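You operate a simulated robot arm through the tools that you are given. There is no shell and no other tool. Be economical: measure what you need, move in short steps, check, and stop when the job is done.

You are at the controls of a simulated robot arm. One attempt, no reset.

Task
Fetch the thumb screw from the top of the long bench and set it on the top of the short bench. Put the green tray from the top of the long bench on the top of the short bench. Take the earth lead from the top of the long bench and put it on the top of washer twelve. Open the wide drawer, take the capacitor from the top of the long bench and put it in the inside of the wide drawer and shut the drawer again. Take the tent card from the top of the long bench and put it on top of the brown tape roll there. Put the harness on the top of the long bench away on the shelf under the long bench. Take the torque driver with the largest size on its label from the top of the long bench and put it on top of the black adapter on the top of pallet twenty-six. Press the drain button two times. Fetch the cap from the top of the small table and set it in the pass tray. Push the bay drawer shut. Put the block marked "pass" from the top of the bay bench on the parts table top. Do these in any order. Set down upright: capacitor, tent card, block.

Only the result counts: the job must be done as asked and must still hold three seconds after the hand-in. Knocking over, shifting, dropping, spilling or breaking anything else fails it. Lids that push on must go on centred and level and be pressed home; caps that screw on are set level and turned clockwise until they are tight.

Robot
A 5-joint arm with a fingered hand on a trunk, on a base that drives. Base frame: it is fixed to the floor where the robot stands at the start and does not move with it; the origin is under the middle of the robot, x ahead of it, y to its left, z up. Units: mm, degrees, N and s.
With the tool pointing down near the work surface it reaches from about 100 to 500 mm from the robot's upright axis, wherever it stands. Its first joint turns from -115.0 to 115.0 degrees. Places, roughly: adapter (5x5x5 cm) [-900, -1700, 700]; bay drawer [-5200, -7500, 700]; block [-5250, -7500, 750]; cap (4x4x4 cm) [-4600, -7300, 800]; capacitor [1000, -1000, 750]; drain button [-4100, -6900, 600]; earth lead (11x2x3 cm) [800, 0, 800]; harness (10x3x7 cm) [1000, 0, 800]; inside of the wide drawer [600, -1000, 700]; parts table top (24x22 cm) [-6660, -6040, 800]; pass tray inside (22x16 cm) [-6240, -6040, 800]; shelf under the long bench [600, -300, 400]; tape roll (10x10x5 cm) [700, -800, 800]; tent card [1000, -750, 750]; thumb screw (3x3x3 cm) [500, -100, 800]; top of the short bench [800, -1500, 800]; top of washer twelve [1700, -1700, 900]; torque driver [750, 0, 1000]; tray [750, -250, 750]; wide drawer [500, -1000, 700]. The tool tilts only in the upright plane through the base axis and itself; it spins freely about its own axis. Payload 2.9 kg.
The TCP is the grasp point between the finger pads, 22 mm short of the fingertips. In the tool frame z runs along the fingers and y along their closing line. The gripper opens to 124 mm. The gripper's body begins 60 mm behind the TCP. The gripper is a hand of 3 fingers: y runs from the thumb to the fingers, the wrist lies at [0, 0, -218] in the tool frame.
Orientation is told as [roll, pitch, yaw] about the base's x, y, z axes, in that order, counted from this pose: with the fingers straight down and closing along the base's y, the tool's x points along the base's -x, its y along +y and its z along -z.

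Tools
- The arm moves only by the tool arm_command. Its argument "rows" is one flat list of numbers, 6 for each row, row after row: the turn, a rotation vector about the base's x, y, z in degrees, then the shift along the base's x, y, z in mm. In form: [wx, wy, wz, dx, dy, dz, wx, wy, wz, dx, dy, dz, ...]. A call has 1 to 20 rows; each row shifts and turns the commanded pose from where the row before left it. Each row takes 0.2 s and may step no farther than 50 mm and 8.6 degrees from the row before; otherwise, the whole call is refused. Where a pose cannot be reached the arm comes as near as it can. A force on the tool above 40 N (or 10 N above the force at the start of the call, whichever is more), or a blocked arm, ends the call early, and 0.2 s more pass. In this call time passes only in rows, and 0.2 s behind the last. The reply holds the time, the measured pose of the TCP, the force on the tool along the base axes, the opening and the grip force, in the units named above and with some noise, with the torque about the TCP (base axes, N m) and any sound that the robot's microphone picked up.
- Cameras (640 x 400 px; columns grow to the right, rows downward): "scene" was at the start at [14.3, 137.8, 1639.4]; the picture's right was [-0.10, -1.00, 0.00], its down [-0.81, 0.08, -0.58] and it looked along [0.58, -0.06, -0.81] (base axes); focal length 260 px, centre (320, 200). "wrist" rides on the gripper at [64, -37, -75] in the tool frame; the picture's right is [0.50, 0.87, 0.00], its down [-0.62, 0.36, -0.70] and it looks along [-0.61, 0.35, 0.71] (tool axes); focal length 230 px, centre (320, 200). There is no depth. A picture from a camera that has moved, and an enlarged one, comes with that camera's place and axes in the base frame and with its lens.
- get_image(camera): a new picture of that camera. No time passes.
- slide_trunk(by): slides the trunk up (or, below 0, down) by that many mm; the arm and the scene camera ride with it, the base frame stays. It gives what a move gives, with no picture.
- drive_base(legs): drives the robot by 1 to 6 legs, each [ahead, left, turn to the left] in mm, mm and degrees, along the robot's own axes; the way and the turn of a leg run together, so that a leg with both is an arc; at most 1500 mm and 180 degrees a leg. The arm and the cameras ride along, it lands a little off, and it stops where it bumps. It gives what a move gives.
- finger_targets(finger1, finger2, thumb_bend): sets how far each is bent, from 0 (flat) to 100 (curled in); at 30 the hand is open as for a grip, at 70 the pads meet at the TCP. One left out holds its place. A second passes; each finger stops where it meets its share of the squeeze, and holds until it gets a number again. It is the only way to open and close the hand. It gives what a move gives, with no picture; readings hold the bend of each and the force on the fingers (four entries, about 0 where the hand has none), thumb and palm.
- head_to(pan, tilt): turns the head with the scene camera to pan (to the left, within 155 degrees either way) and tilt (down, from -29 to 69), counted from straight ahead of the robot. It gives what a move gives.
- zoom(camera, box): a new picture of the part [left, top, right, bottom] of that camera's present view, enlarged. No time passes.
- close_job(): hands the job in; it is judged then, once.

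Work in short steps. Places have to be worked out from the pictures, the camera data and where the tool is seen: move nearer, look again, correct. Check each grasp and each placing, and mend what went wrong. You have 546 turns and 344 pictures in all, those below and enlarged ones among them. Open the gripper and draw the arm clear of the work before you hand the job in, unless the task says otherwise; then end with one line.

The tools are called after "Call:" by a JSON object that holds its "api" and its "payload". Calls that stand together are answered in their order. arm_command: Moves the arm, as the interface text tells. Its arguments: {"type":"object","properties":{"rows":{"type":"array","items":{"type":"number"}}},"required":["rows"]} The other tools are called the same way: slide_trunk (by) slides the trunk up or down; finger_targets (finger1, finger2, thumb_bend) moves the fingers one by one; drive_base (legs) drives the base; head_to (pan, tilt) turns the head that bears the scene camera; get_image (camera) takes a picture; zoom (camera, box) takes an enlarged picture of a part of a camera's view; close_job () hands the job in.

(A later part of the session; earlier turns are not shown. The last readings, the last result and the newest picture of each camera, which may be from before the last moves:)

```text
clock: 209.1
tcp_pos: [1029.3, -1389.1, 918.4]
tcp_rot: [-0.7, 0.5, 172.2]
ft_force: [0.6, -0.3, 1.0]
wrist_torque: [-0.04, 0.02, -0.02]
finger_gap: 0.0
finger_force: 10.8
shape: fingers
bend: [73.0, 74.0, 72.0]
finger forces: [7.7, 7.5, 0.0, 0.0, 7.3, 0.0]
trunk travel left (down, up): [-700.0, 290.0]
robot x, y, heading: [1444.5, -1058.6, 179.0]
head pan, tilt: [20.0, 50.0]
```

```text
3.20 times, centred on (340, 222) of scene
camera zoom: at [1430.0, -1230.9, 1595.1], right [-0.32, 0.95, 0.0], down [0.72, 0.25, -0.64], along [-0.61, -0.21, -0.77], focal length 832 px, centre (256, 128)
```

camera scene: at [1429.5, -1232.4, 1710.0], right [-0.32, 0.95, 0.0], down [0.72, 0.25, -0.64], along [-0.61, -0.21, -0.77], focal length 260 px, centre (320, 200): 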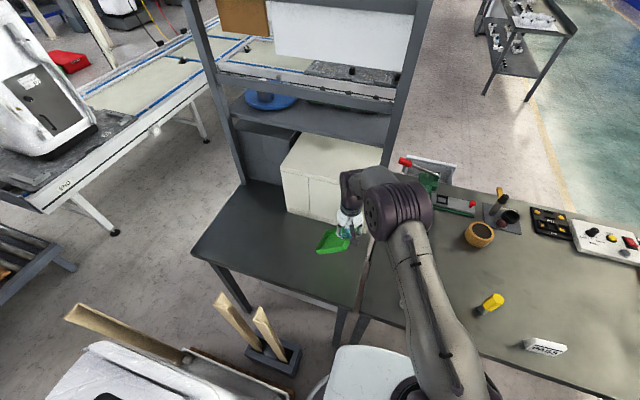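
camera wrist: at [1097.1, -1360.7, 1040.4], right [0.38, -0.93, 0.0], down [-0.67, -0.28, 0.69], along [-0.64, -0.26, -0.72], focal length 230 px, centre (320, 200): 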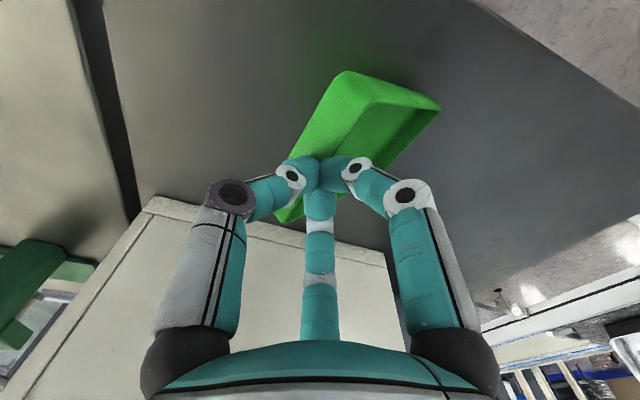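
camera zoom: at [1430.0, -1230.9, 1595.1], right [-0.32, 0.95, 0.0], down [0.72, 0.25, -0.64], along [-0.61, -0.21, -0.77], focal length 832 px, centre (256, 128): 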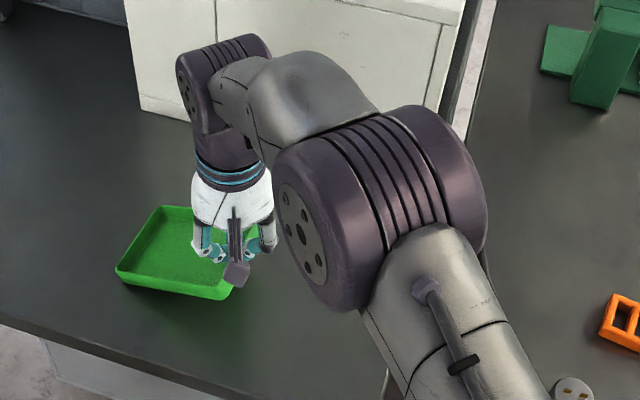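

The far edge has touched and the tray is flattening. Continue with the arm in small steps.

Call:
{"api": "arm_command", "payload": {"rows": [0, 0, 0, 0, 2, -10, 0, 0, 0, 0, 2, -10, 0, 0, 0, 0, 1, -10, 0, 0, 0, 0, 1, -8, 0, 0, 0, 0, 0, -6]}}

Call:
{"api": "zoom", "payload": {"camera": "scene", "box": [240, 160, 440, 285]}}

Call:
{"api": "get_image", "payload": {"camera": "wrist"}}

```text
clock: 210.3
tcp_pos: [1028.2, -1381.9, 875.2]
tcp_rot: [-0.5, 0.5, 172.3]
ft_force: [0.0, -0.1, -1.2]
wrist_torque: [-0.01, 0.01, -0.03]
finger_gap: 0.0
finger_force: 0.1
shape: fingers
bend: [74.0, 74.0, 73.0]
finger forces: [0.1, 0.1, 0.0, 0.0, 0.0, 0.1]
trunk travel left (down, up): [-700.0, 290.0]
robot x, y, heading: [1442.0, -1057.1, 179.0]
head pan, tilt: [20.0, 50.0]
```

```text
3.20 times, centred on (340, 222) of scene
camera zoom: at [1429.8, -1231.0, 1595.1], right [-0.32, 0.95, 0.0], down [0.72, 0.25, -0.64], along [-0.61, -0.21, -0.77], focal length 832 px, centre (256, 128)
```

zoom: 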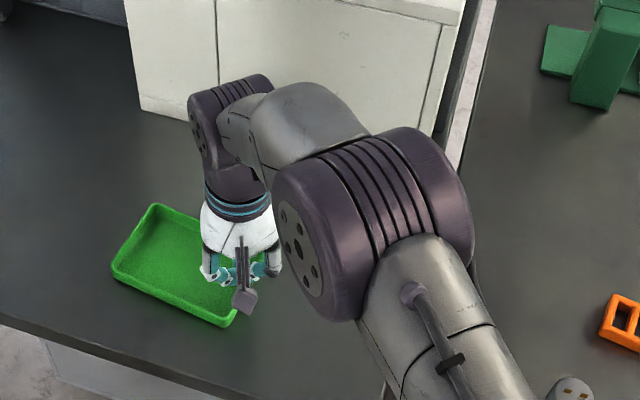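

```text
265 pictures are left
camera wrist: at [1096.1, -1354.8, 952.2], right [0.38, -0.93, 0.0], down [-0.67, -0.28, 0.69], along [-0.64, -0.26, -0.72], focal length 230 px, centre (320, 200)
```

wrist: 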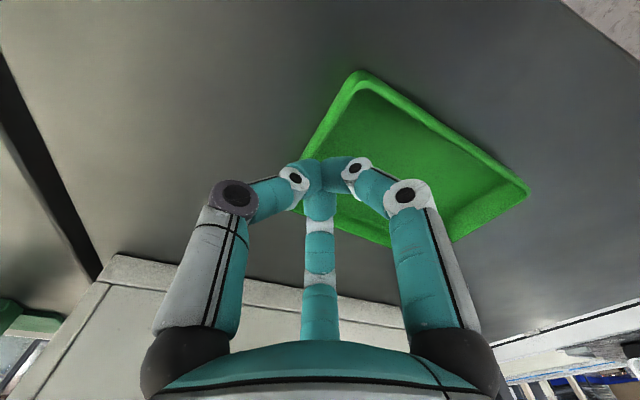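

The tray lies flat on the short bench and the fingers are free. I lift away and check, then head for the capacitor.

Call:
{"api": "arm_command", "payload": {"rows": [0, 0, 0, 0, 0, 40, 0, 0, 0, 0, 20, 40, 0, 0, 0, 10, 40, 20, 0, 0, 0, 10, 45, 0, 0, 0, 0, 10, 45, 0, 0, 0, 0, 10, 45, 0]}}

Call:
{"api": "finger_targets", "payload": {"finger1": 40, "finger2": 40, "thumb_bend": 40}}

Call:
{"api": "get_image", "payload": {"camera": "scene"}}

Call:
{"api": "get_image", "payload": {"camera": "wrist"}}

```text
clock: 211.7
tcp_pos: [1070.1, -1187.6, 977.8]
tcp_rot: [-0.3, 0.7, 172.2]
ft_force: [0.2, 0.7, 0.5]
wrist_torque: [-0.01, -0.01, -0.01]
finger_gap: 0.0
finger_force: 0.1
shape: fingers
bend: [74.0, 74.0, 73.0]
finger forces: [0.0, 0.0, 0.0, 0.0, 0.1, 0.0]
trunk travel left (down, up): [-700.0, 290.0]
robot x, y, heading: [1443.2, -1060.1, 178.7]
head pan, tilt: [20.0, 50.0]
```

```text
clock: 212.7
tcp_pos: [1070.6, -1189.8, 977.1]
tcp_rot: [-0.3, 0.6, 172.3]
ft_force: [0.0, -1.4, 0.6]
wrist_torque: [0.0, 0.0, 0.01]
finger_gap: 77.0
finger_force: 0.1
shape: fingers
bend: [40.0, 40.0, 40.0]
finger forces: [0.1, 0.0, 0.0, 0.0, 0.1, 0.0]
trunk travel left (down, up): [-700.0, 290.0]
robot x, y, heading: [1443.0, -1057.5, 178.7]
head pan, tilt: [20.0, 50.0]
```

```text
264 pictures are left
camera scene: at [1429.9, -1230.8, 1595.2], right [-0.32, 0.95, 0.0], down [0.72, 0.25, -0.64], along [-0.61, -0.21, -0.77], focal length 260 px, centre (320, 200)
```

scene: 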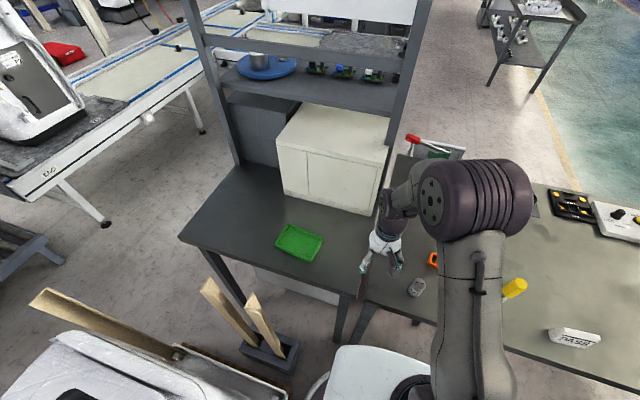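

```text
263 pictures are left
camera wrist: at [1137.1, -1160.6, 1054.7], right [0.38, -0.93, 0.0], down [-0.67, -0.27, 0.69], along [-0.64, -0.26, -0.72], focal length 230 px, centre (320, 200)
```

wrist: 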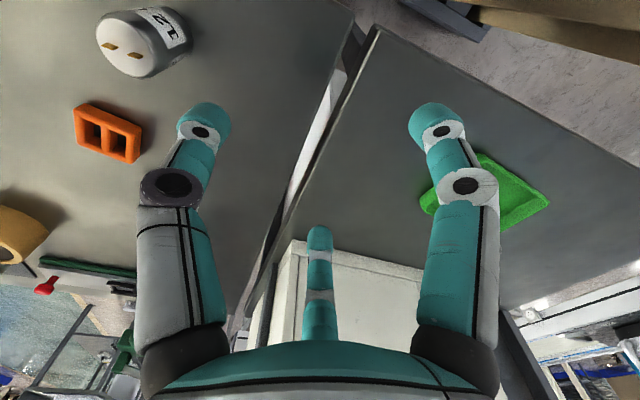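

Tray is well placed. Capacitor stands at about (1065,-1062). I move above it.

Call:
{"api": "arm_command", "payload": {"rows": [0, 0, 0, -1, 32, 0, 0, 0, 0, -1, 32, 0, 0, 0, 0, -2, 32, 0, 0, 0, 0, -1, 31, -17]}}

Call:
{"api": "get_image", "payload": {"camera": "wrist"}}

```text
clock: 213.7
tcp_pos: [1065.0, -1062.6, 957.6]
tcp_rot: [0.1, 0.4, 172.4]
ft_force: [-0.1, 0.3, 0.1]
wrist_torque: [-0.01, 0.04, 0.0]
finger_gap: 77.0
finger_force: 0.1
shape: fingers
bend: [40.0, 40.0, 40.0]
finger forces: [0.0, 0.0, 0.0, 0.1, 0.0, 0.0]
trunk travel left (down, up): [-700.0, 290.0]
robot x, y, heading: [1443.8, -1060.4, 179.0]
head pan, tilt: [20.0, 50.0]
```

```text
262 pictures are left
camera wrist: at [1131.6, -1033.7, 1034.9], right [0.38, -0.93, 0.0], down [-0.67, -0.27, 0.7], along [-0.64, -0.27, -0.72], focal length 230 px, centre (320, 200)
```

wrist: 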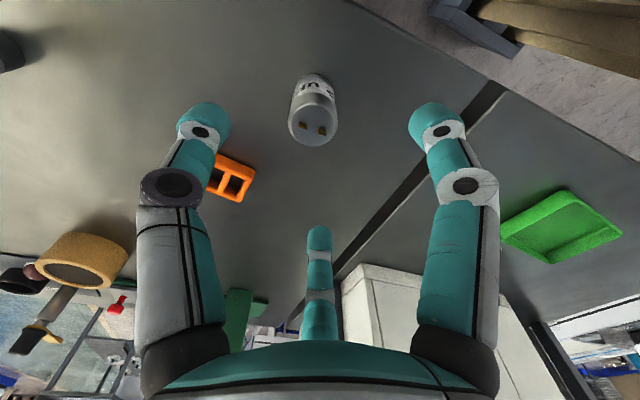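

Align (+2,+5) and descend around the capacitor.

Call:
{"api": "arm_command", "payload": {"rows": [0, 0, 0, 2, 5, -30, 0, 0, 0, 0, 0, -30, 0, 0, 0, 0, 0, -25]}}

Call:
{"api": "get_image", "payload": {"camera": "wrist"}}

```text
clock: 214.5
tcp_pos: [1065.8, -1056.3, 873.6]
tcp_rot: [0.0, 0.6, 172.3]
ft_force: [-0.7, -0.4, -0.5]
wrist_torque: [0.03, 0.0, -0.03]
finger_gap: 76.8
finger_force: 0.0
shape: fingers
bend: [40.0, 40.0, 40.0]
finger forces: [0.0, 0.0, 0.1, 0.0, 0.0, 0.0]
trunk travel left (down, up): [-700.0, 290.0]
robot x, y, heading: [1444.2, -1059.6, 178.7]
head pan, tilt: [20.0, 50.0]
```

```text
261 pictures are left
camera wrist: at [1133.4, -1028.1, 949.3], right [0.38, -0.93, 0.0], down [-0.67, -0.27, 0.7], along [-0.64, -0.27, -0.72], focal length 230 px, centre (320, 200)
```

wrist: 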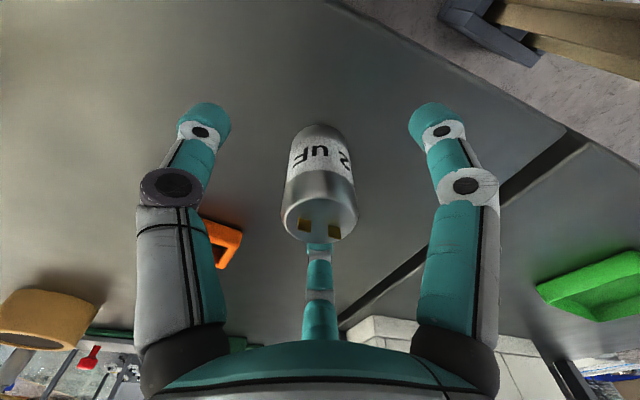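

Centered. Descend 10 mm and close.

Call:
{"api": "arm_command", "payload": {"rows": [0, 0, 0, 0, 0, -10]}}

Call:
{"api": "finger_targets", "payload": {"finger1": 75, "finger2": 75, "thumb_bend": 75}}

Call:
{"api": "arm_command", "payload": {"rows": [0, 0, 0, 0, 0, 20, 0, 0, 0, 0, 0, 40, 0, 0, 0, 0, 0, 40, 0, 0, 0, 10, 0, 40]}}

Call:
{"api": "get_image", "payload": {"camera": "wrist"}}

```text
clock: 214.9
tcp_pos: [1067.4, -1056.5, 862.3]
tcp_rot: [-0.2, 0.6, 172.3]
ft_force: [-0.2, 0.1, -0.3]
wrist_torque: [-0.02, -0.01, -0.02]
finger_gap: 76.8
finger_force: 0.0
shape: fingers
bend: [40.0, 40.0, 40.0]
finger forces: [0.0, 0.0, 0.1, 0.1, 0.0, 0.0]
trunk travel left (down, up): [-700.0, 290.0]
robot x, y, heading: [1443.6, -1057.6, 178.9]
head pan, tilt: [20.0, 50.0]
```

```text
clock: 215.9
tcp_pos: [1067.4, -1057.5, 863.7]
tcp_rot: [-0.1, 0.6, 172.2]
ft_force: [0.2, 0.6, 0.4]
wrist_torque: [0.0, -0.02, -0.01]
finger_gap: 21.6
finger_force: 16.7
shape: fingers
bend: [60.0, 59.0, 63.0]
finger forces: [10.3, 9.0, 0.1, 0.1, 14.2, 0.0]
trunk travel left (down, up): [-700.0, 290.0]
robot x, y, heading: [1443.6, -1058.1, 179.0]
head pan, tilt: [20.0, 50.0]
```

```text
clock: 216.9
tcp_pos: [1076.5, -1057.3, 1002.9]
tcp_rot: [-0.1, 0.5, 172.2]
ft_force: [0.4, -0.1, -1.0]
wrist_torque: [-0.03, -0.02, 0.02]
finger_gap: 21.7
finger_force: 16.7
shape: fingers
bend: [60.0, 59.0, 64.0]
finger forces: [10.3, 9.4, 0.0, 0.0, 13.8, 0.1]
trunk travel left (down, up): [-700.0, 290.0]
robot x, y, heading: [1448.9, -1065.1, 178.9]
head pan, tilt: [20.0, 50.0]
```

```text
260 pictures are left
camera wrist: at [1143.8, -1028.4, 1077.9], right [0.38, -0.93, 0.0], down [-0.67, -0.27, 0.7], along [-0.64, -0.27, -0.72], focal length 230 px, centre (320, 200)
```

wrist: 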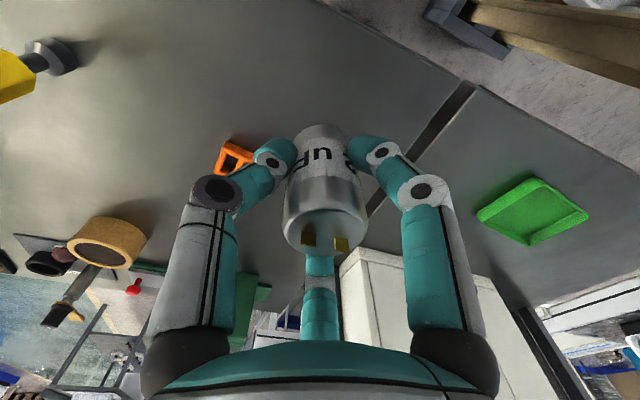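

Capacitor gripped upright. Drive back around to the aisle.

Call:
{"api": "drive_base", "payload": {"legs": [[-1050, -550, 0], [0, -1480, 1]]}}

```text
clock: 229.6
tcp_pos: [2170.1, 931.8, 1002.0]
tcp_rot: [0.0, 0.6, 171.2]
ft_force: [0.4, -0.3, -0.6]
wrist_torque: [-0.01, 0.0, 0.0]
finger_gap: 21.2
finger_force: 16.6
shape: fingers
bend: [59.0, 59.0, 64.0]
finger forces: [10.3, 9.4, 0.0, 0.1, 13.5, 0.1]
trunk travel left (down, up): [-700.0, 290.0]
robot x, y, heading: [2538.5, 919.9, 177.9]
head pan, tilt: [20.0, 50.0]
```

Continue along the aisle toward the front.

Call:
{"api": "drive_base", "payload": {"legs": [[0, 0, 2.1], [1450, 0, 0], [1430, 0, 0]]}}

```text
clock: 243.9
tcp_pos: [-712.4, 849.0, 1001.1]
tcp_rot: [-0.1, 0.6, 174.8]
ft_force: [0.8, 0.1, -1.2]
wrist_torque: [-0.02, -0.03, 0.0]
finger_gap: 21.6
finger_force: 16.3
shape: fingers
bend: [59.0, 59.0, 64.0]
finger forces: [10.3, 9.5, 0.0, 0.1, 13.5, 0.0]
trunk travel left (down, up): [-700.0, 290.0]
robot x, y, heading: [-345.7, 866.1, -178.4]
head pan, tilt: [20.0, 50.0]
```

Turn to heading 0 and drive right to the drawer.

Call:
{"api": "drive_base", "payload": {"legs": [[0, 0, 178.4], [0, -1450, 0], [0, -400, 0]]}}

Call:
{"api": "head_to", "payload": {"pan": -15, "tilt": 50}}

Call:
{"api": "get_image", "payload": {"camera": "scene"}}

```text
clock: 260.5
tcp_pos: [-18.2, -999.2, 1000.1]
tcp_rot: [0.0, 0.5, -8.2]
ft_force: [-0.4, -0.3, -1.0]
wrist_torque: [0.0, 0.0, 0.02]
finger_gap: 20.8
finger_force: 15.4
shape: fingers
bend: [60.0, 59.0, 64.0]
finger forces: [8.4, 9.5, 0.1, 0.0, 13.2, 0.0]
trunk travel left (down, up): [-700.0, 290.0]
robot x, y, heading: [-386.5, -992.1, -1.8]
head pan, tilt: [20.0, 50.0]
```

```text
clock: 261.5
tcp_pos: [-19.5, -999.6, 1001.1]
tcp_rot: [-0.1, 0.5, -8.2]
ft_force: [0.2, 0.1, -0.1]
wrist_torque: [-0.01, 0.02, 0.0]
finger_gap: 20.8
finger_force: 15.6
shape: fingers
bend: [60.0, 59.0, 64.0]
finger forces: [8.4, 9.6, 0.0, 0.0, 13.2, 0.1]
trunk travel left (down, up): [-700.0, 290.0]
robot x, y, heading: [-385.8, -997.0, -1.7]
head pan, tilt: [-15.0, 50.0]
```

```text
259 pictures are left
camera scene: at [-367.3, -868.2, 1595.2], right [-0.28, -0.96, 0.0], down [-0.73, 0.22, -0.64], along [0.62, -0.18, -0.77], focal length 260 px, centre (320, 200)
```

scene: 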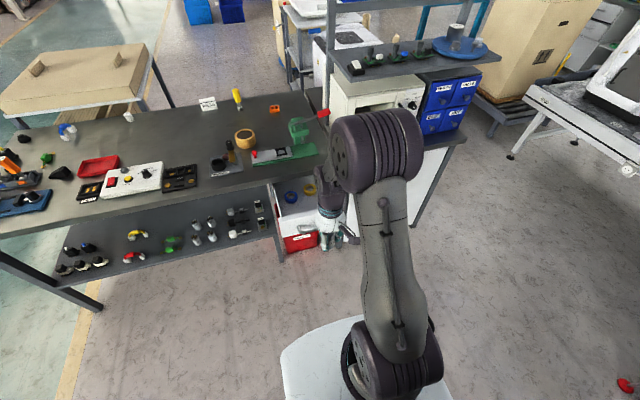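

The drawer's front zone (x≈250–330, y≈-1000) is free of tapes. I drive ahead so the hand comes over it.

Call:
{"api": "drive_base", "payload": {"legs": [[290, 0, 1.7]]}}

Call:
{"api": "get_image", "payload": {"camera": "wrist"}}

Call:
{"api": "get_image", "payload": {"camera": "scene"}}

```text
clock: 263.5
tcp_pos: [270.9, -987.9, 1000.0]
tcp_rot: [-0.1, 0.6, -6.4]
ft_force: [0.1, -0.3, -0.7]
wrist_torque: [-0.04, 0.0, 0.0]
finger_gap: 20.7
finger_force: 15.4
shape: fingers
bend: [60.0, 59.0, 64.0]
finger forces: [8.4, 9.6, 0.0, 0.0, 13.2, 0.1]
trunk travel left (down, up): [-700.0, 290.0]
robot x, y, heading: [-97.2, -995.2, 0.2]
head pan, tilt: [-15.0, 50.0]
```

```text
258 pictures are left
camera wrist: at [204.5, -1019.1, 1077.0], right [-0.4, 0.92, 0.0], down [0.66, 0.29, 0.69], along [0.64, 0.28, -0.72], focal length 230 px, centre (320, 200)
```

wrist: 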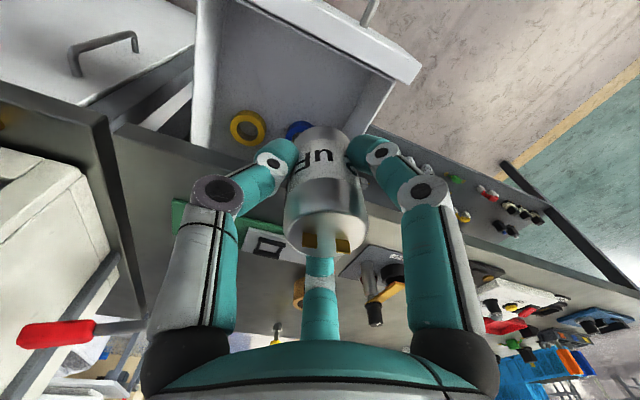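

```text
257 pictures are left
camera scene: at [-80.5, -871.0, 1595.2], right [-0.25, -0.97, 0.0], down [-0.74, 0.19, -0.64], along [0.62, -0.16, -0.77], focal length 260 px, centre (320, 200)
```

scene: 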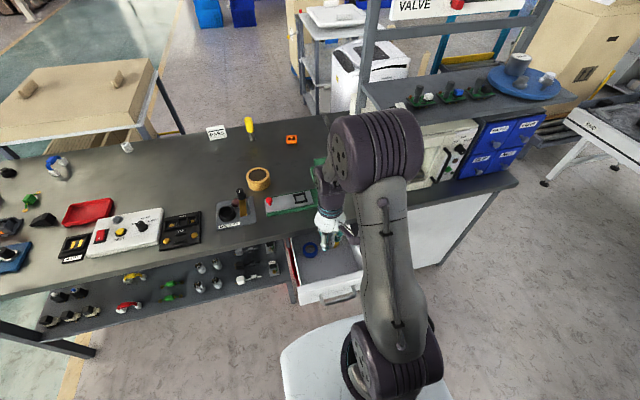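

Target spot (300,-998). I move there and descend to just above the drawer floor in guarded steps.

Call:
{"api": "arm_command", "payload": {"rows": [0, 0, 0, 15, -5, -40, 0, 0, 0, 14, -5, -45, 0, 0, 0, 0, 0, -45, 0, 0, 0, 0, 0, -45, 0, 0, 0, 0, 0, -30]}}

Call:
{"api": "get_image", "payload": {"camera": "wrist"}}

```text
clock: 264.7
tcp_pos: [302.5, -997.8, 797.2]
tcp_rot: [-0.1, 0.5, -6.2]
ft_force: [-0.7, -0.3, -0.8]
wrist_torque: [0.04, -0.01, -0.03]
finger_gap: 20.3
finger_force: 15.3
shape: fingers
bend: [60.0, 59.0, 65.0]
finger forces: [8.9, 9.9, 0.0, 0.0, 12.8, 0.0]
trunk travel left (down, up): [-700.0, 290.0]
robot x, y, heading: [-96.6, -995.2, 0.5]
head pan, tilt: [-15.0, 50.0]
```

```text
256 pictures are left
camera wrist: at [233.4, -1027.5, 873.8], right [-0.4, 0.92, 0.0], down [0.66, 0.29, 0.7], along [0.64, 0.28, -0.72], focal length 230 px, centre (320, 200)
```

wrist: 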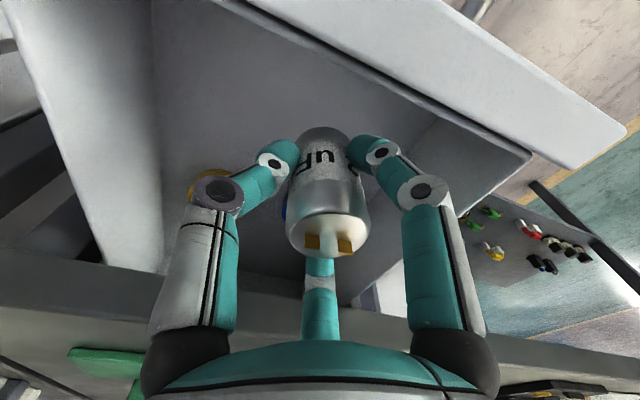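

Inside the drawer outline. Continue lowering, slow at the end.

Call:
{"api": "arm_command", "payload": {"rows": [0, 0, 0, 0, 0, -15, 0, 0, 0, 0, 0, -8, 0, 0, 0, 0, 0, -4, 0, 0, 0, 0, 0, -4, 0, 0, 0, 0, 0, -4, 0, 0, 0, 0, 0, -4, 0, 0, 0, 0, 0, -4]}}

Call:
{"api": "zoom", "payload": {"camera": "wrist", "box": [240, 60, 440, 280]}}

```text
clock: 266.3
tcp_pos: [301.8, -999.4, 752.7]
tcp_rot: [-0.1, 0.5, -6.3]
ft_force: [-0.6, -0.3, -2.0]
wrist_torque: [-0.03, 0.01, -0.01]
finger_gap: 20.3
finger_force: 16.1
shape: fingers
bend: [60.0, 59.0, 65.0]
finger forces: [9.0, 10.0, 0.1, 0.0, 12.8, 0.0]
trunk travel left (down, up): [-700.0, 290.0]
robot x, y, heading: [-97.3, -998.5, 0.3]
head pan, tilt: [-15.0, 50.0]
```

```text
1.82 times, centred on (340, 170) of wrist
camera zoom: at [234.3, -1028.7, 828.9], right [-0.4, 0.92, 0.0], down [0.66, 0.29, 0.7], along [0.64, 0.28, -0.72], focal length 418 px, centre (284, 254)
```

zoom: 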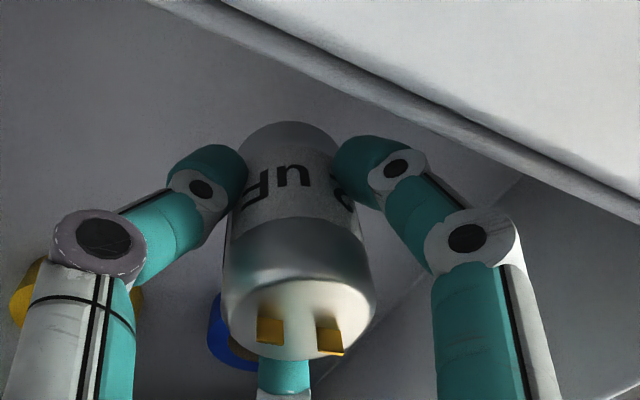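

No contact yet; continue in 4 mm steps.

Call:
{"api": "arm_command", "payload": {"rows": [0, 0, 0, 0, 0, -4, 0, 0, 0, 0, 0, -4, 0, 0, 0, 0, 0, -4, 0, 0, 0, 0, 0, -3, 0, 0, 0, 0, 0, -3, 0, 0, 0, 0, 0, -3, 0, 0, 0, 0, 0, -3]}}

Call:
{"api": "get_image", "payload": {"camera": "wrist"}}

```text
clock: 267.9
tcp_pos: [300.4, -1001.2, 728.3]
tcp_rot: [0.0, 0.5, -6.3]
ft_force: [-0.8, -0.7, -0.1]
wrist_torque: [0.01, 0.01, 0.0]
finger_gap: 20.6
finger_force: 16.2
shape: fingers
bend: [60.0, 59.0, 65.0]
finger forces: [9.0, 10.0, 0.1, 0.0, 12.6, 0.0]
trunk travel left (down, up): [-700.0, 290.0]
robot x, y, heading: [-94.4, -994.8, 0.0]
head pan, tilt: [-15.0, 50.0]
```

```text
254 pictures are left
camera wrist: at [233.5, -1029.5, 804.8], right [-0.4, 0.92, 0.0], down [0.66, 0.29, 0.7], along [0.64, 0.28, -0.72], focal length 230 px, centre (320, 200)
```

wrist: 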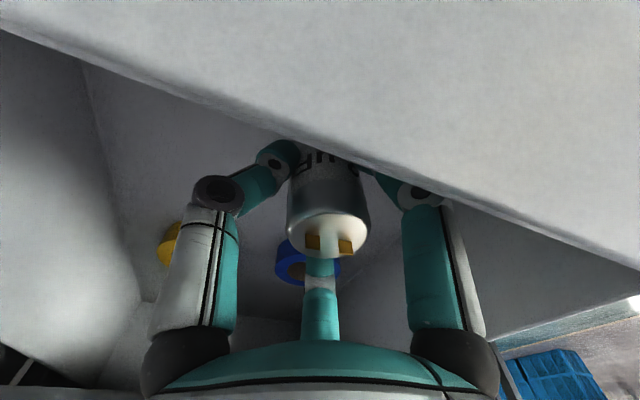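

The camera is just above the drawer front, so I shift inward (+25,-34) before the final lowering.

Call:
{"api": "arm_command", "payload": {"rows": [0, 0, 0, 12, -17, 3, 0, 0, 0, 13, -17, 0]}}

Call:
{"api": "get_image", "payload": {"camera": "wrist"}}

```text
clock: 268.5
tcp_pos: [324.8, -1033.9, 730.5]
tcp_rot: [0.0, 0.5, -6.3]
ft_force: [0.0, -0.2, -0.8]
wrist_torque: [0.0, 0.01, 0.0]
finger_gap: 20.1
finger_force: 16.1
shape: fingers
bend: [60.0, 59.0, 65.0]
finger forces: [9.1, 10.0, 0.0, 0.0, 12.7, 0.0]
trunk travel left (down, up): [-700.0, 290.0]
robot x, y, heading: [-97.8, -997.0, 0.2]
head pan, tilt: [-15.0, 50.0]
```

```text
253 pictures are left
camera wrist: at [257.3, -1063.0, 806.6], right [-0.4, 0.92, 0.0], down [0.66, 0.29, 0.7], along [0.64, 0.28, -0.72], focal length 230 px, centre (320, 200)
```

wrist: 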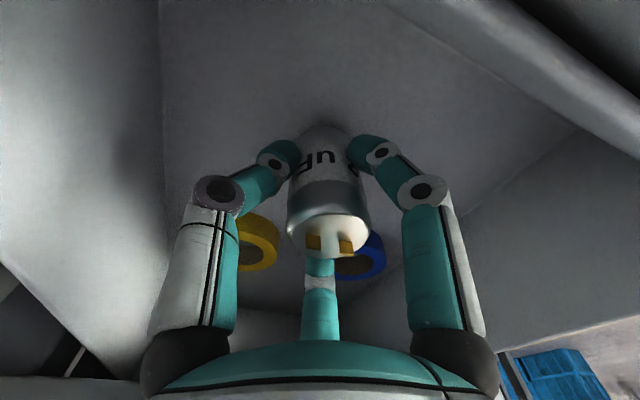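

Clear all around. Lower the last bit.

Call:
{"api": "arm_command", "payload": {"rows": [0, 0, 0, 0, 0, -3, 0, 0, 0, 0, 0, -3, 0, 0, 0, 0, 0, -3, 0, 0, 0, 0, 0, -2, 0, 0, 0, 0, 0, -2, 0, 0, 0, 0, 0, -2, 0, 0, 0, 0, 0, -2, 0, 0, 0, 0, 0, -2]}}

Call:
{"api": "get_image", "payload": {"camera": "wrist"}}

```text
clock: 270.3
tcp_pos: [324.5, -1033.6, 714.4]
tcp_rot: [0.0, 0.2, -6.3]
ft_force: [0.5, -9.5, 31.5]
wrist_torque: [-0.15, -0.05, 0.01]
finger_gap: 19.0
finger_force: 21.8
shape: fingers
bend: [59.0, 58.0, 67.0]
finger forces: [12.0, 12.6, 0.1, 0.1, 18.9, 0.0]
trunk travel left (down, up): [-700.0, 290.0]
robot x, y, heading: [-99.0, -994.1, 0.2]
head pan, tilt: [-15.0, 50.0]
```

```text
252 pictures are left
camera wrist: at [256.4, -1063.3, 790.1], right [-0.4, 0.92, 0.0], down [0.66, 0.28, 0.7], along [0.64, 0.28, -0.72], focal length 230 px, centre (320, 200)
```

wrist: 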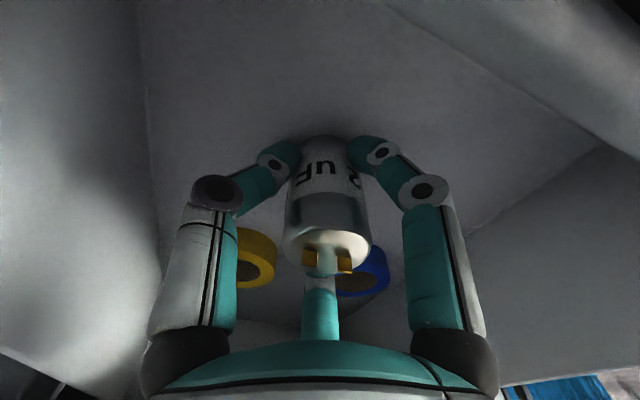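

Contact made. I ease up 3 mm, open the fingers slightly, and rise.

Call:
{"api": "arm_command", "payload": {"rows": [0, 0, 0, 0, 0, 3]}}

Call:
{"api": "finger_targets", "payload": {"finger1": 50, "finger2": 50, "thumb_bend": 52}}

Call:
{"api": "get_image", "payload": {"camera": "wrist"}}

```text
clock: 270.7
tcp_pos: [323.8, -1033.1, 715.1]
tcp_rot: [0.0, 0.5, -6.3]
ft_force: [0.4, -6.5, 17.4]
wrist_torque: [-0.1, -0.04, -0.02]
finger_gap: 19.4
finger_force: 19.7
shape: fingers
bend: [59.0, 58.0, 67.0]
finger forces: [11.4, 11.6, 0.0, 0.0, 16.3, 0.0]
trunk travel left (down, up): [-700.0, 290.0]
robot x, y, heading: [-97.2, -995.9, 0.3]
head pan, tilt: [-15.0, 50.0]
```

```text
clock: 271.7
tcp_pos: [325.2, -1033.9, 713.6]
tcp_rot: [0.0, 0.5, -6.2]
ft_force: [-0.5, -0.1, -0.2]
wrist_torque: [-0.01, 0.02, 0.04]
finger_gap: 46.2
finger_force: 0.0
shape: fingers
bend: [50.0, 50.0, 52.0]
finger forces: [0.0, 0.1, 0.1, 0.0, 0.0, 0.1]
trunk travel left (down, up): [-700.0, 290.0]
robot x, y, heading: [-99.8, -994.3, 0.2]
head pan, tilt: [-15.0, 50.0]
```

```text
251 pictures are left
camera wrist: at [257.9, -1062.6, 791.0], right [-0.4, 0.92, 0.0], down [0.66, 0.29, 0.7], along [0.64, 0.28, -0.72], focal length 230 px, centre (320, 200)
```

wrist: 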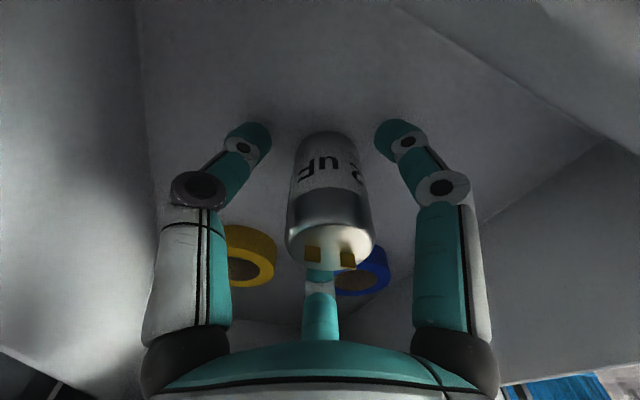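

Released and standing. Rise straight up clear of the drawer.

Call:
{"api": "arm_command", "payload": {"rows": [0, 0, 0, 0, 0, 15, 0, 0, 0, 0, 0, 30, 0, 0, 0, 0, 0, 45, 0, 0, 0, 0, 0, 45, 0, 0, 0, 0, 0, 45]}}

Call:
{"api": "get_image", "payload": {"camera": "wrist"}}

```text
clock: 272.9
tcp_pos: [325.0, -1032.1, 895.5]
tcp_rot: [0.1, 0.5, -6.3]
ft_force: [0.1, 0.6, 0.7]
wrist_torque: [-0.02, -0.01, 0.0]
finger_gap: 46.4
finger_force: 0.2
shape: fingers
bend: [50.0, 50.0, 52.0]
finger forces: [0.0, 0.1, 0.0, 0.0, 0.0, 0.0]
trunk travel left (down, up): [-700.0, 290.0]
robot x, y, heading: [-95.6, -1000.0, 0.5]
head pan, tilt: [-15.0, 50.0]
```

```text
250 pictures are left
camera wrist: at [256.8, -1062.1, 972.0], right [-0.4, 0.92, 0.0], down [0.66, 0.29, 0.7], along [0.64, 0.28, -0.72], focal length 230 px, centre (320, 200)
```

wrist: 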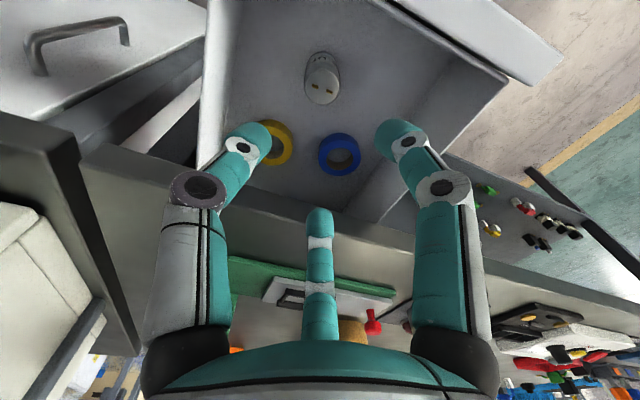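

Capacitor stands in the drawer. Now I back off, lower, close the fingers and lean the hand to push the drawer shut.

Call:
{"api": "drive_base", "payload": {"legs": [[-215, 0, 0]]}}

Call:
{"api": "finger_targets", "payload": {"finger1": 75, "finger2": 75, "thumb_bend": 75}}

Call:
{"api": "slide_trunk", "payload": {"by": -140}}

Call:
{"api": "arm_command", "payload": {"rows": [0, -7.5, 0, 0, 10, -5, 0, -7.5, 0, 0, 9, -5, 0, -7.5, 0, 0, 8, -5, 0, -7.5, 0, 0, 0, -5]}}

Call:
{"api": "get_image", "payload": {"camera": "wrist"}}

```text
clock: 274.6
tcp_pos: [110.5, -1033.2, 895.2]
tcp_rot: [-0.1, 0.5, -6.2]
ft_force: [0.2, -1.2, 0.5]
wrist_torque: [0.04, 0.01, -0.04]
finger_gap: 46.5
finger_force: 0.1
shape: fingers
bend: [50.0, 50.0, 52.0]
finger forces: [0.2, 0.0, 0.0, 0.0, 0.0, 0.1]
trunk travel left (down, up): [-700.0, 290.0]
robot x, y, heading: [-312.4, -1001.0, -0.1]
head pan, tilt: [-15.0, 50.0]
```

```text
clock: 275.6
tcp_pos: [110.6, -1033.4, 894.7]
tcp_rot: [0.1, 0.5, -6.2]
ft_force: [0.3, 0.4, 0.2]
wrist_torque: [-0.01, -0.01, 0.01]
finger_gap: 0.1
finger_force: 0.0
shape: fingers
bend: [72.0, 72.0, 73.0]
finger forces: [0.0, 0.1, 0.1, 0.1, 0.0, 0.0]
trunk travel left (down, up): [-700.0, 290.0]
robot x, y, heading: [-311.3, -997.6, 0.3]
head pan, tilt: [-15.0, 50.0]
```

```text
clock: 277.2
tcp_pos: [110.8, -1032.7, 755.4]
tcp_rot: [0.0, 0.4, -6.2]
ft_force: [0.2, -0.8, 0.0]
wrist_torque: [0.01, 0.01, 0.0]
finger_gap: 0.0
finger_force: 0.1
shape: fingers
bend: [72.0, 72.0, 73.0]
finger forces: [0.0, 0.1, 0.1, 0.1, 0.1, 0.0]
trunk travel left (down, up): [-560.0, 430.0]
robot x, y, heading: [-311.3, -996.1, 0.3]
head pan, tilt: [-15.0, 50.0]
```

```text
clock: 278.2
tcp_pos: [111.4, -1005.1, 735.3]
tcp_rot: [2.8, -29.4, -7.1]
ft_force: [-0.2, 0.3, 0.1]
wrist_torque: [0.02, -0.02, 0.01]
finger_gap: 0.0
finger_force: 0.0
shape: fingers
bend: [72.0, 72.0, 73.0]
finger forces: [0.0, 0.0, 0.0, 0.1, 0.1, 0.1]
trunk travel left (down, up): [-560.0, 430.0]
robot x, y, heading: [-311.5, -997.3, 0.5]
head pan, tilt: [-15.0, 50.0]
```

```text
249 pictures are left
camera wrist: at [15.8, -1032.4, 768.2], right [-0.35, 0.91, -0.21], down [0.22, 0.29, 0.93], along [0.91, 0.28, -0.31], focal length 230 px, centre (320, 200)
```

wrist: 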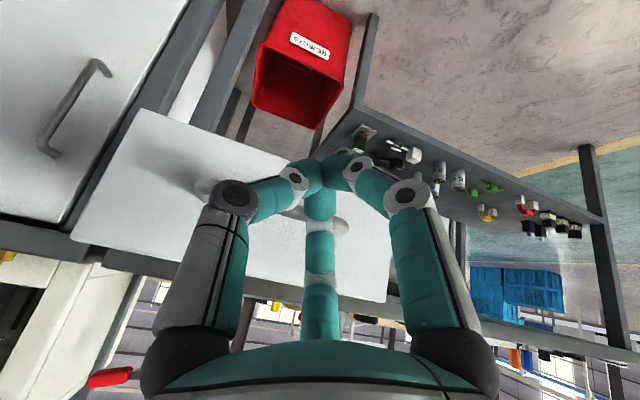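

Hand is in front of the handle center. Push forward slowly with the arm to make contact and start closing.

Call:
{"api": "arm_command", "payload": {"rows": [0, 0, 0, 15, 0, 0, 0, 0, 0, 15, 0, 0, 0, 0, 0, 15, 0, 0, 0, 0, 0, 12, 0, 0, 0, 0, 0, 12, 0, 0, 0, 0, 0, 12, 0, 0, 0, 0, 0, 12, 0, 0, 0, 0, 0, 12, 0, 0, 0, 0, 0, 12, 0, 0]}}

Call:
{"api": "get_image", "payload": {"camera": "wrist"}}

```text
clock: 280.2
tcp_pos: [226.1, -1005.0, 734.1]
tcp_rot: [2.8, -29.3, -7.1]
ft_force: [0.4, 0.0, 0.3]
wrist_torque: [0.01, 0.01, 0.0]
finger_gap: 0.0
finger_force: 0.1
shape: fingers
bend: [73.0, 73.0, 73.0]
finger forces: [0.0, 0.1, 0.0, 0.0, 0.0, 0.0]
trunk travel left (down, up): [-560.0, 430.0]
robot x, y, heading: [-312.1, -997.2, 0.6]
head pan, tilt: [-15.0, 50.0]
```

```text
248 pictures are left
camera wrist: at [129.7, -1034.7, 766.8], right [-0.35, 0.91, -0.21], down [0.22, 0.29, 0.93], along [0.91, 0.28, -0.31], focal length 230 px, centre (320, 200)
```

wrist: 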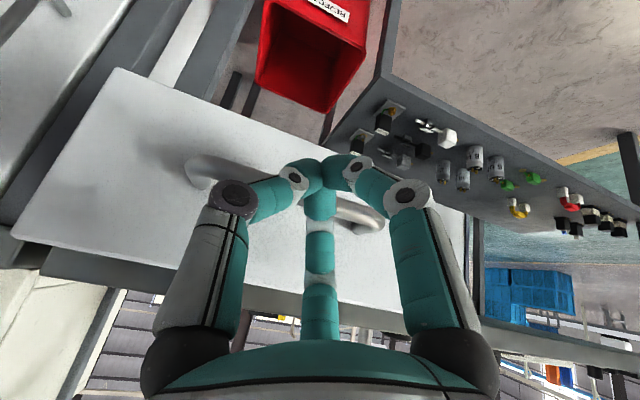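

Pushing freely. Continue with the arm.

Call:
{"api": "arm_command", "payload": {"rows": [0, 0, 0, 12, 0, 0, 0, 0, 0, 12, 0, 0, 0, 0, 0, 12, 0, 0, 0, 0, 0, 12, 0, 0, 0, 0, 0, 12, 0, 0, 0, 0, 0, 12, 0, 0, 0, 0, 0, 12, 0, 0, 0, 0, 0, 12, 0, 0]}}

Call:
{"api": "get_image", "payload": {"camera": "wrist"}}

```text
clock: 282.0
tcp_pos: [322.8, -1004.4, 734.2]
tcp_rot: [3.0, -29.3, -7.0]
ft_force: [0.2, 0.1, 0.1]
wrist_torque: [0.0, -0.04, 0.02]
finger_gap: 0.0
finger_force: 0.0
shape: fingers
bend: [73.0, 73.0, 73.0]
finger forces: [0.0, 0.0, 0.0, 0.0, 0.0, 0.0]
trunk travel left (down, up): [-560.0, 430.0]
robot x, y, heading: [-315.1, -997.0, 0.2]
head pan, tilt: [-15.0, 50.0]
```

```text
247 pictures are left
camera wrist: at [227.1, -1033.7, 767.4], right [-0.35, 0.91, -0.2], down [0.22, 0.29, 0.93], along [0.91, 0.28, -0.31], focal length 230 px, centre (320, 200)
```

wrist: 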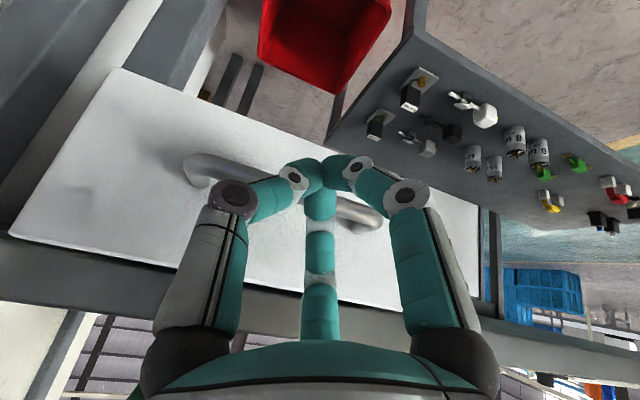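

Drawer follows. I drive the base 50 mm ahead and finish with the arm.

Call:
{"api": "drive_base", "payload": {"legs": [[45, 0, 0]]}}

Call:
{"api": "arm_command", "payload": {"rows": [0, 0, 0, 7, 0, 0, 0, 0, 0, 7, 0, 0, 0, 0, 0, 6, 0, 0, 0, 0, 0, 5, 0, 0, 0, 0, 0, 5, 0, 0, 0, 0, 0, 5, 0, 0, 0, 0, 0, 5, 0, 0]}}

Call:
{"api": "get_image", "payload": {"camera": "wrist"}}

```text
clock: 282.9
tcp_pos: [368.0, -1005.3, 733.6]
tcp_rot: [3.1, -29.2, -7.1]
ft_force: [0.6, 0.3, 0.6]
wrist_torque: [0.0, 0.0, 0.02]
finger_gap: 0.0
finger_force: 0.1
shape: fingers
bend: [73.0, 73.0, 73.0]
finger forces: [0.1, 0.1, 0.1, 0.1, 0.0, 0.0]
trunk travel left (down, up): [-560.0, 430.0]
robot x, y, heading: [-267.2, -995.7, 0.5]
head pan, tilt: [-15.0, 50.0]
```

```text
clock: 284.2
tcp_pos: [390.7, -1004.4, 734.1]
tcp_rot: [3.0, -28.7, -7.1]
ft_force: [-22.6, 2.8, 13.2]
wrist_torque: [0.04, 0.07, -0.05]
finger_gap: 1.1
finger_force: 26.7
shape: fingers
bend: [73.0, 77.0, 72.0]
finger forces: [0.0, 33.8, 0.1, 0.0, 20.8, 0.1]
trunk travel left (down, up): [-560.0, 430.0]
robot x, y, heading: [-269.1, -991.7, 0.5]
head pan, tilt: [-15.0, 50.0]
stopped in row 6: the force on the tool passed its limit at 44 N (the readings are from after the stop); the commanded pose is now the measured one
```

```text
246 pictures are left
camera wrist: at [293.4, -1032.9, 768.5], right [-0.35, 0.91, -0.2], down [0.23, 0.29, 0.93], along [0.91, 0.28, -0.32], focal length 230 px, centre (320, 200)
```

wrist: 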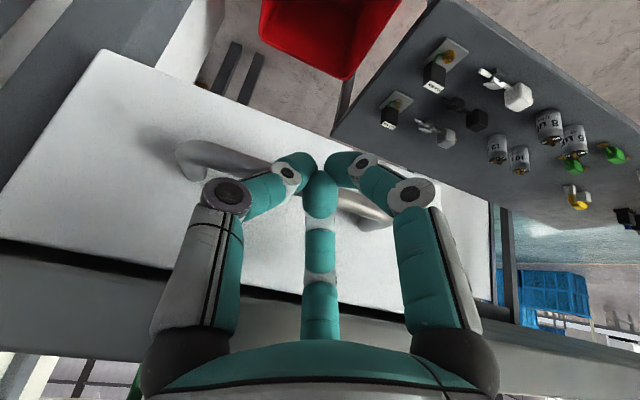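

The push hit a hard stop: drawer closed. I back off and verify with the scene camera.

Call:
{"api": "arm_command", "payload": {"rows": [0, 0, 0, -15, 0, 0, 0, 0, 0, -40, 0, 0, 0, 0, 0, -40, 0, 0, 0, 7.5, 0, 0, 0, 5, 0, 7.5, 0, 0, 0, 5, 0, 7.5, 0, 0, 0, 5, 0, 7, 0, 0, 0, 5]}}

Call:
{"api": "get_image", "payload": {"camera": "scene"}}

```text
clock: 285.8
tcp_pos: [297.3, -1005.8, 751.2]
tcp_rot: [-0.1, 0.7, -6.3]
ft_force: [-1.5, 0.3, 0.2]
wrist_torque: [0.01, 0.0, -0.02]
finger_gap: 0.0
finger_force: 0.0
shape: fingers
bend: [73.0, 75.0, 68.0]
finger forces: [0.0, 0.0, 0.0, 0.0, 0.1, 0.0]
trunk travel left (down, up): [-560.0, 430.0]
robot x, y, heading: [-268.3, -994.2, 0.6]
head pan, tilt: [-15.0, 50.0]
```

```text
245 pictures are left
camera scene: at [-251.7, -871.9, 1455.2], right [-0.25, -0.97, 0.0], down [-0.74, 0.19, -0.64], along [0.62, -0.16, -0.77], focal length 260 px, centre (320, 200)
```

scene: 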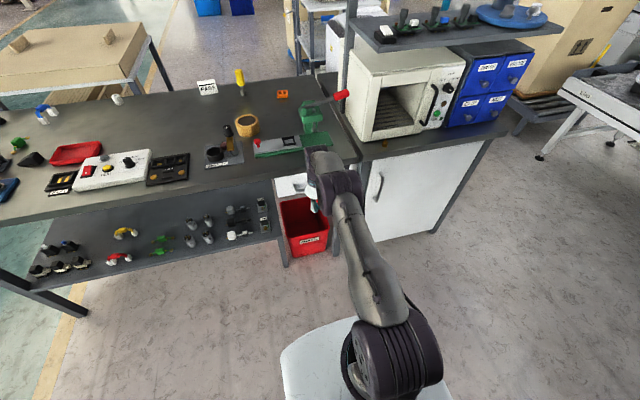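

Drawer is shut. Next the torque driver: 0.6 (orange) at about (689,81). I raise up and drive there.

Call:
{"api": "slide_trunk", "payload": {"by": 140}}

Call:
{"api": "arm_command", "payload": {"rows": [0, 0, 0, -20, 0, 45, 0, 0, 0, -20, 0, 45, 0, 0, 0, -20, 0, 45, 0, 0, 0, -20, 0, 20]}}

Call:
{"api": "drive_base", "payload": {"legs": [[0, 1055, -0.4], [400, 0, 0]]}}

Call:
{"api": "finger_targets", "payload": {"finger1": 44, "finger2": 44, "thumb_bend": 44}}

Call:
{"api": "get_image", "payload": {"camera": "wrist"}}

```text
clock: 287.5
tcp_pos: [298.3, -1005.9, 890.1]
tcp_rot: [0.0, 0.7, -6.2]
ft_force: [0.0, -0.3, -0.5]
wrist_torque: [-0.02, 0.02, 0.02]
finger_gap: 0.0
finger_force: 0.0
shape: fingers
bend: [73.0, 75.0, 68.0]
finger forces: [0.0, 0.1, 0.0, 0.0, 0.0, 0.0]
trunk travel left (down, up): [-700.0, 290.0]
robot x, y, heading: [-269.8, -998.6, 0.2]
head pan, tilt: [-15.0, 50.0]
```

```text
clock: 288.5
tcp_pos: [216.3, -1006.2, 1047.6]
tcp_rot: [-0.1, 0.7, -6.2]
ft_force: [-0.2, -0.2, -0.6]
wrist_torque: [-0.01, 0.01, -0.01]
finger_gap: 0.0
finger_force: 0.0
shape: fingers
bend: [73.0, 75.0, 68.0]
finger forces: [0.0, 0.0, 0.0, 0.1, 0.1, 0.1]
trunk travel left (down, up): [-700.0, 290.0]
robot x, y, heading: [-268.1, -996.8, 0.4]
head pan, tilt: [-15.0, 50.0]
```

```text
clock: 296.0
tcp_pos: [618.3, 48.8, 1047.4]
tcp_rot: [-0.1, 0.7, -7.0]
ft_force: [0.7, 0.2, 0.3]
wrist_torque: [-0.04, 0.0, 0.0]
finger_gap: 0.0
finger_force: 0.0
shape: fingers
bend: [73.0, 75.0, 68.0]
finger forces: [0.0, 0.1, 0.1, 0.0, 0.0, 0.0]
trunk travel left (down, up): [-700.0, 290.0]
robot x, y, heading: [132.7, 64.9, -0.3]
head pan, tilt: [-15.0, 50.0]
```

```text
clock: 297.0
tcp_pos: [618.4, 48.7, 1045.8]
tcp_rot: [-0.1, 0.7, -7.0]
ft_force: [-0.6, 0.1, -0.1]
wrist_torque: [0.01, -0.01, 0.02]
finger_gap: 65.7
finger_force: 0.1
shape: fingers
bend: [44.0, 44.0, 44.0]
finger forces: [0.0, 0.0, 0.0, 0.0, 0.0, 0.0]
trunk travel left (down, up): [-700.0, 290.0]
robot x, y, heading: [133.8, 67.2, -0.6]
head pan, tilt: [-15.0, 50.0]
```

```text
244 pictures are left
camera wrist: at [550.8, 20.6, 1123.6], right [-0.39, 0.92, 0.01], down [0.66, 0.28, 0.69], along [0.64, 0.27, -0.72], focal length 230 px, centre (320, 200)
```

wrist: 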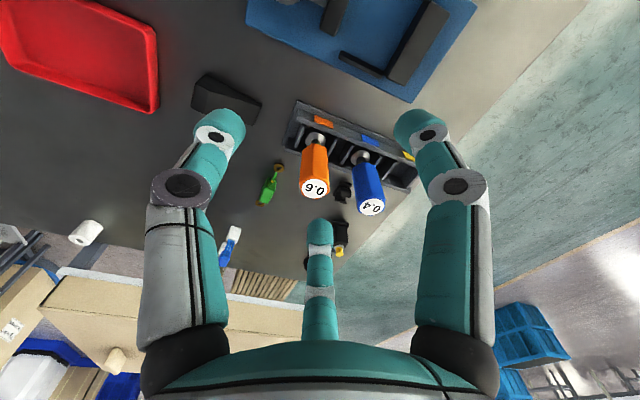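

The 0.6 driver stands at (690,76). I drive 25 mm closer and then center the hand above it.

Call:
{"api": "drive_base", "payload": {"legs": [[25, 0, 0.4]]}}

Call:
{"api": "arm_command", "payload": {"rows": [0, 0, 0, 23, 13, -5, 0, 0, 0, 23, 13, -20]}}

Call:
{"api": "get_image", "payload": {"camera": "wrist"}}

```text
clock: 297.8
tcp_pos: [644.5, 51.5, 1047.6]
tcp_rot: [-0.2, 0.7, -6.6]
ft_force: [0.1, -0.1, -0.5]
wrist_torque: [0.03, 0.02, 0.01]
finger_gap: 66.1
finger_force: 0.2
shape: fingers
bend: [44.0, 44.0, 44.0]
finger forces: [0.0, 0.0, 0.0, 0.1, 0.0, 0.0]
trunk travel left (down, up): [-700.0, 290.0]
robot x, y, heading: [158.7, 64.0, -0.3]
head pan, tilt: [-15.0, 50.0]
```

```text
clock: 298.4
tcp_pos: [693.0, 77.7, 1021.7]
tcp_rot: [-0.1, 0.9, -6.6]
ft_force: [-0.8, -0.5, 0.3]
wrist_torque: [0.01, 0.01, -0.05]
finger_gap: 65.8
finger_force: 0.1
shape: fingers
bend: [44.0, 44.0, 44.0]
finger forces: [0.0, 0.0, 0.0, 0.0, 0.0, 0.0]
trunk travel left (down, up): [-700.0, 290.0]
robot x, y, heading: [158.7, 65.3, 0.1]
head pan, tilt: [-15.0, 50.0]
```

```text
243 pictures are left
camera wrist: at [626.3, 49.2, 1097.0], right [-0.4, 0.92, 0.01], down [0.66, 0.28, 0.69], along [0.63, 0.28, -0.72], focal length 230 px, centre (320, 200)
```

wrist: 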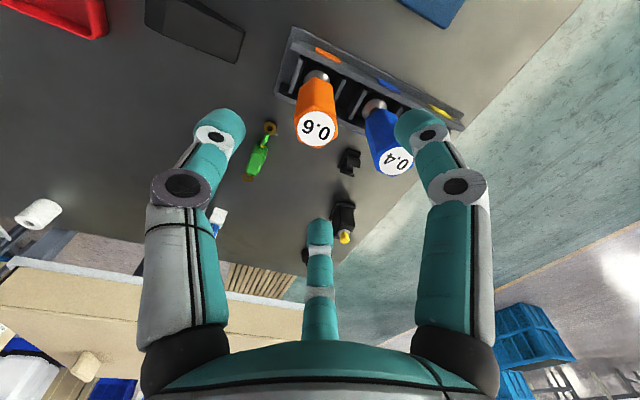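

Centered. Descend to grip the handle at z≈912.

Call:
{"api": "arm_command", "payload": {"rows": [0, 0, 0, 0, -1, -37, 0, 0, 0, 0, 0, -37, 0, 0, 0, 0, 0, -36]}}

Call:
{"api": "finger_targets", "payload": {"finger1": 75, "finger2": 75, "thumb_bend": 75}}

Call:
{"api": "get_image", "payload": {"camera": "wrist"}}

```text
clock: 299.2
tcp_pos: [692.4, 77.6, 912.1]
tcp_rot: [-0.1, 0.7, -6.6]
ft_force: [0.5, 0.0, -0.9]
wrist_torque: [0.01, 0.01, 0.03]
finger_gap: 65.4
finger_force: 0.0
shape: fingers
bend: [44.0, 44.0, 44.0]
finger forces: [0.0, 0.1, 0.0, 0.0, 0.0, 0.0]
trunk travel left (down, up): [-700.0, 290.0]
robot x, y, heading: [158.5, 65.6, 0.0]
head pan, tilt: [-15.0, 50.0]
```

```text
clock: 300.2
tcp_pos: [692.9, 77.1, 912.3]
tcp_rot: [0.0, 0.7, -6.5]
ft_force: [0.1, 0.4, 0.3]
wrist_torque: [0.01, -0.05, -0.03]
finger_gap: 17.6
finger_force: 15.1
shape: fingers
bend: [62.0, 60.0, 64.0]
finger forces: [8.9, 8.0, 0.0, 0.1, 12.7, 0.2]
trunk travel left (down, up): [-700.0, 290.0]
robot x, y, heading: [161.9, 64.2, 0.4]
head pan, tilt: [-15.0, 50.0]
```

```text
242 pictures are left
camera wrist: at [625.2, 47.9, 989.1], right [-0.4, 0.92, 0.0], down [0.66, 0.28, 0.69], along [0.63, 0.28, -0.72], focal length 230 px, centre (320, 200)
```

wrist: 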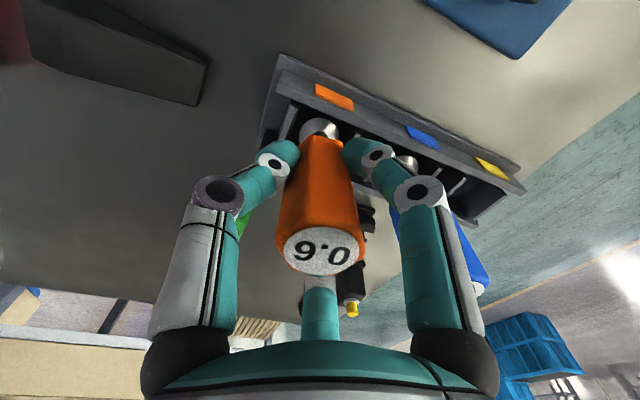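

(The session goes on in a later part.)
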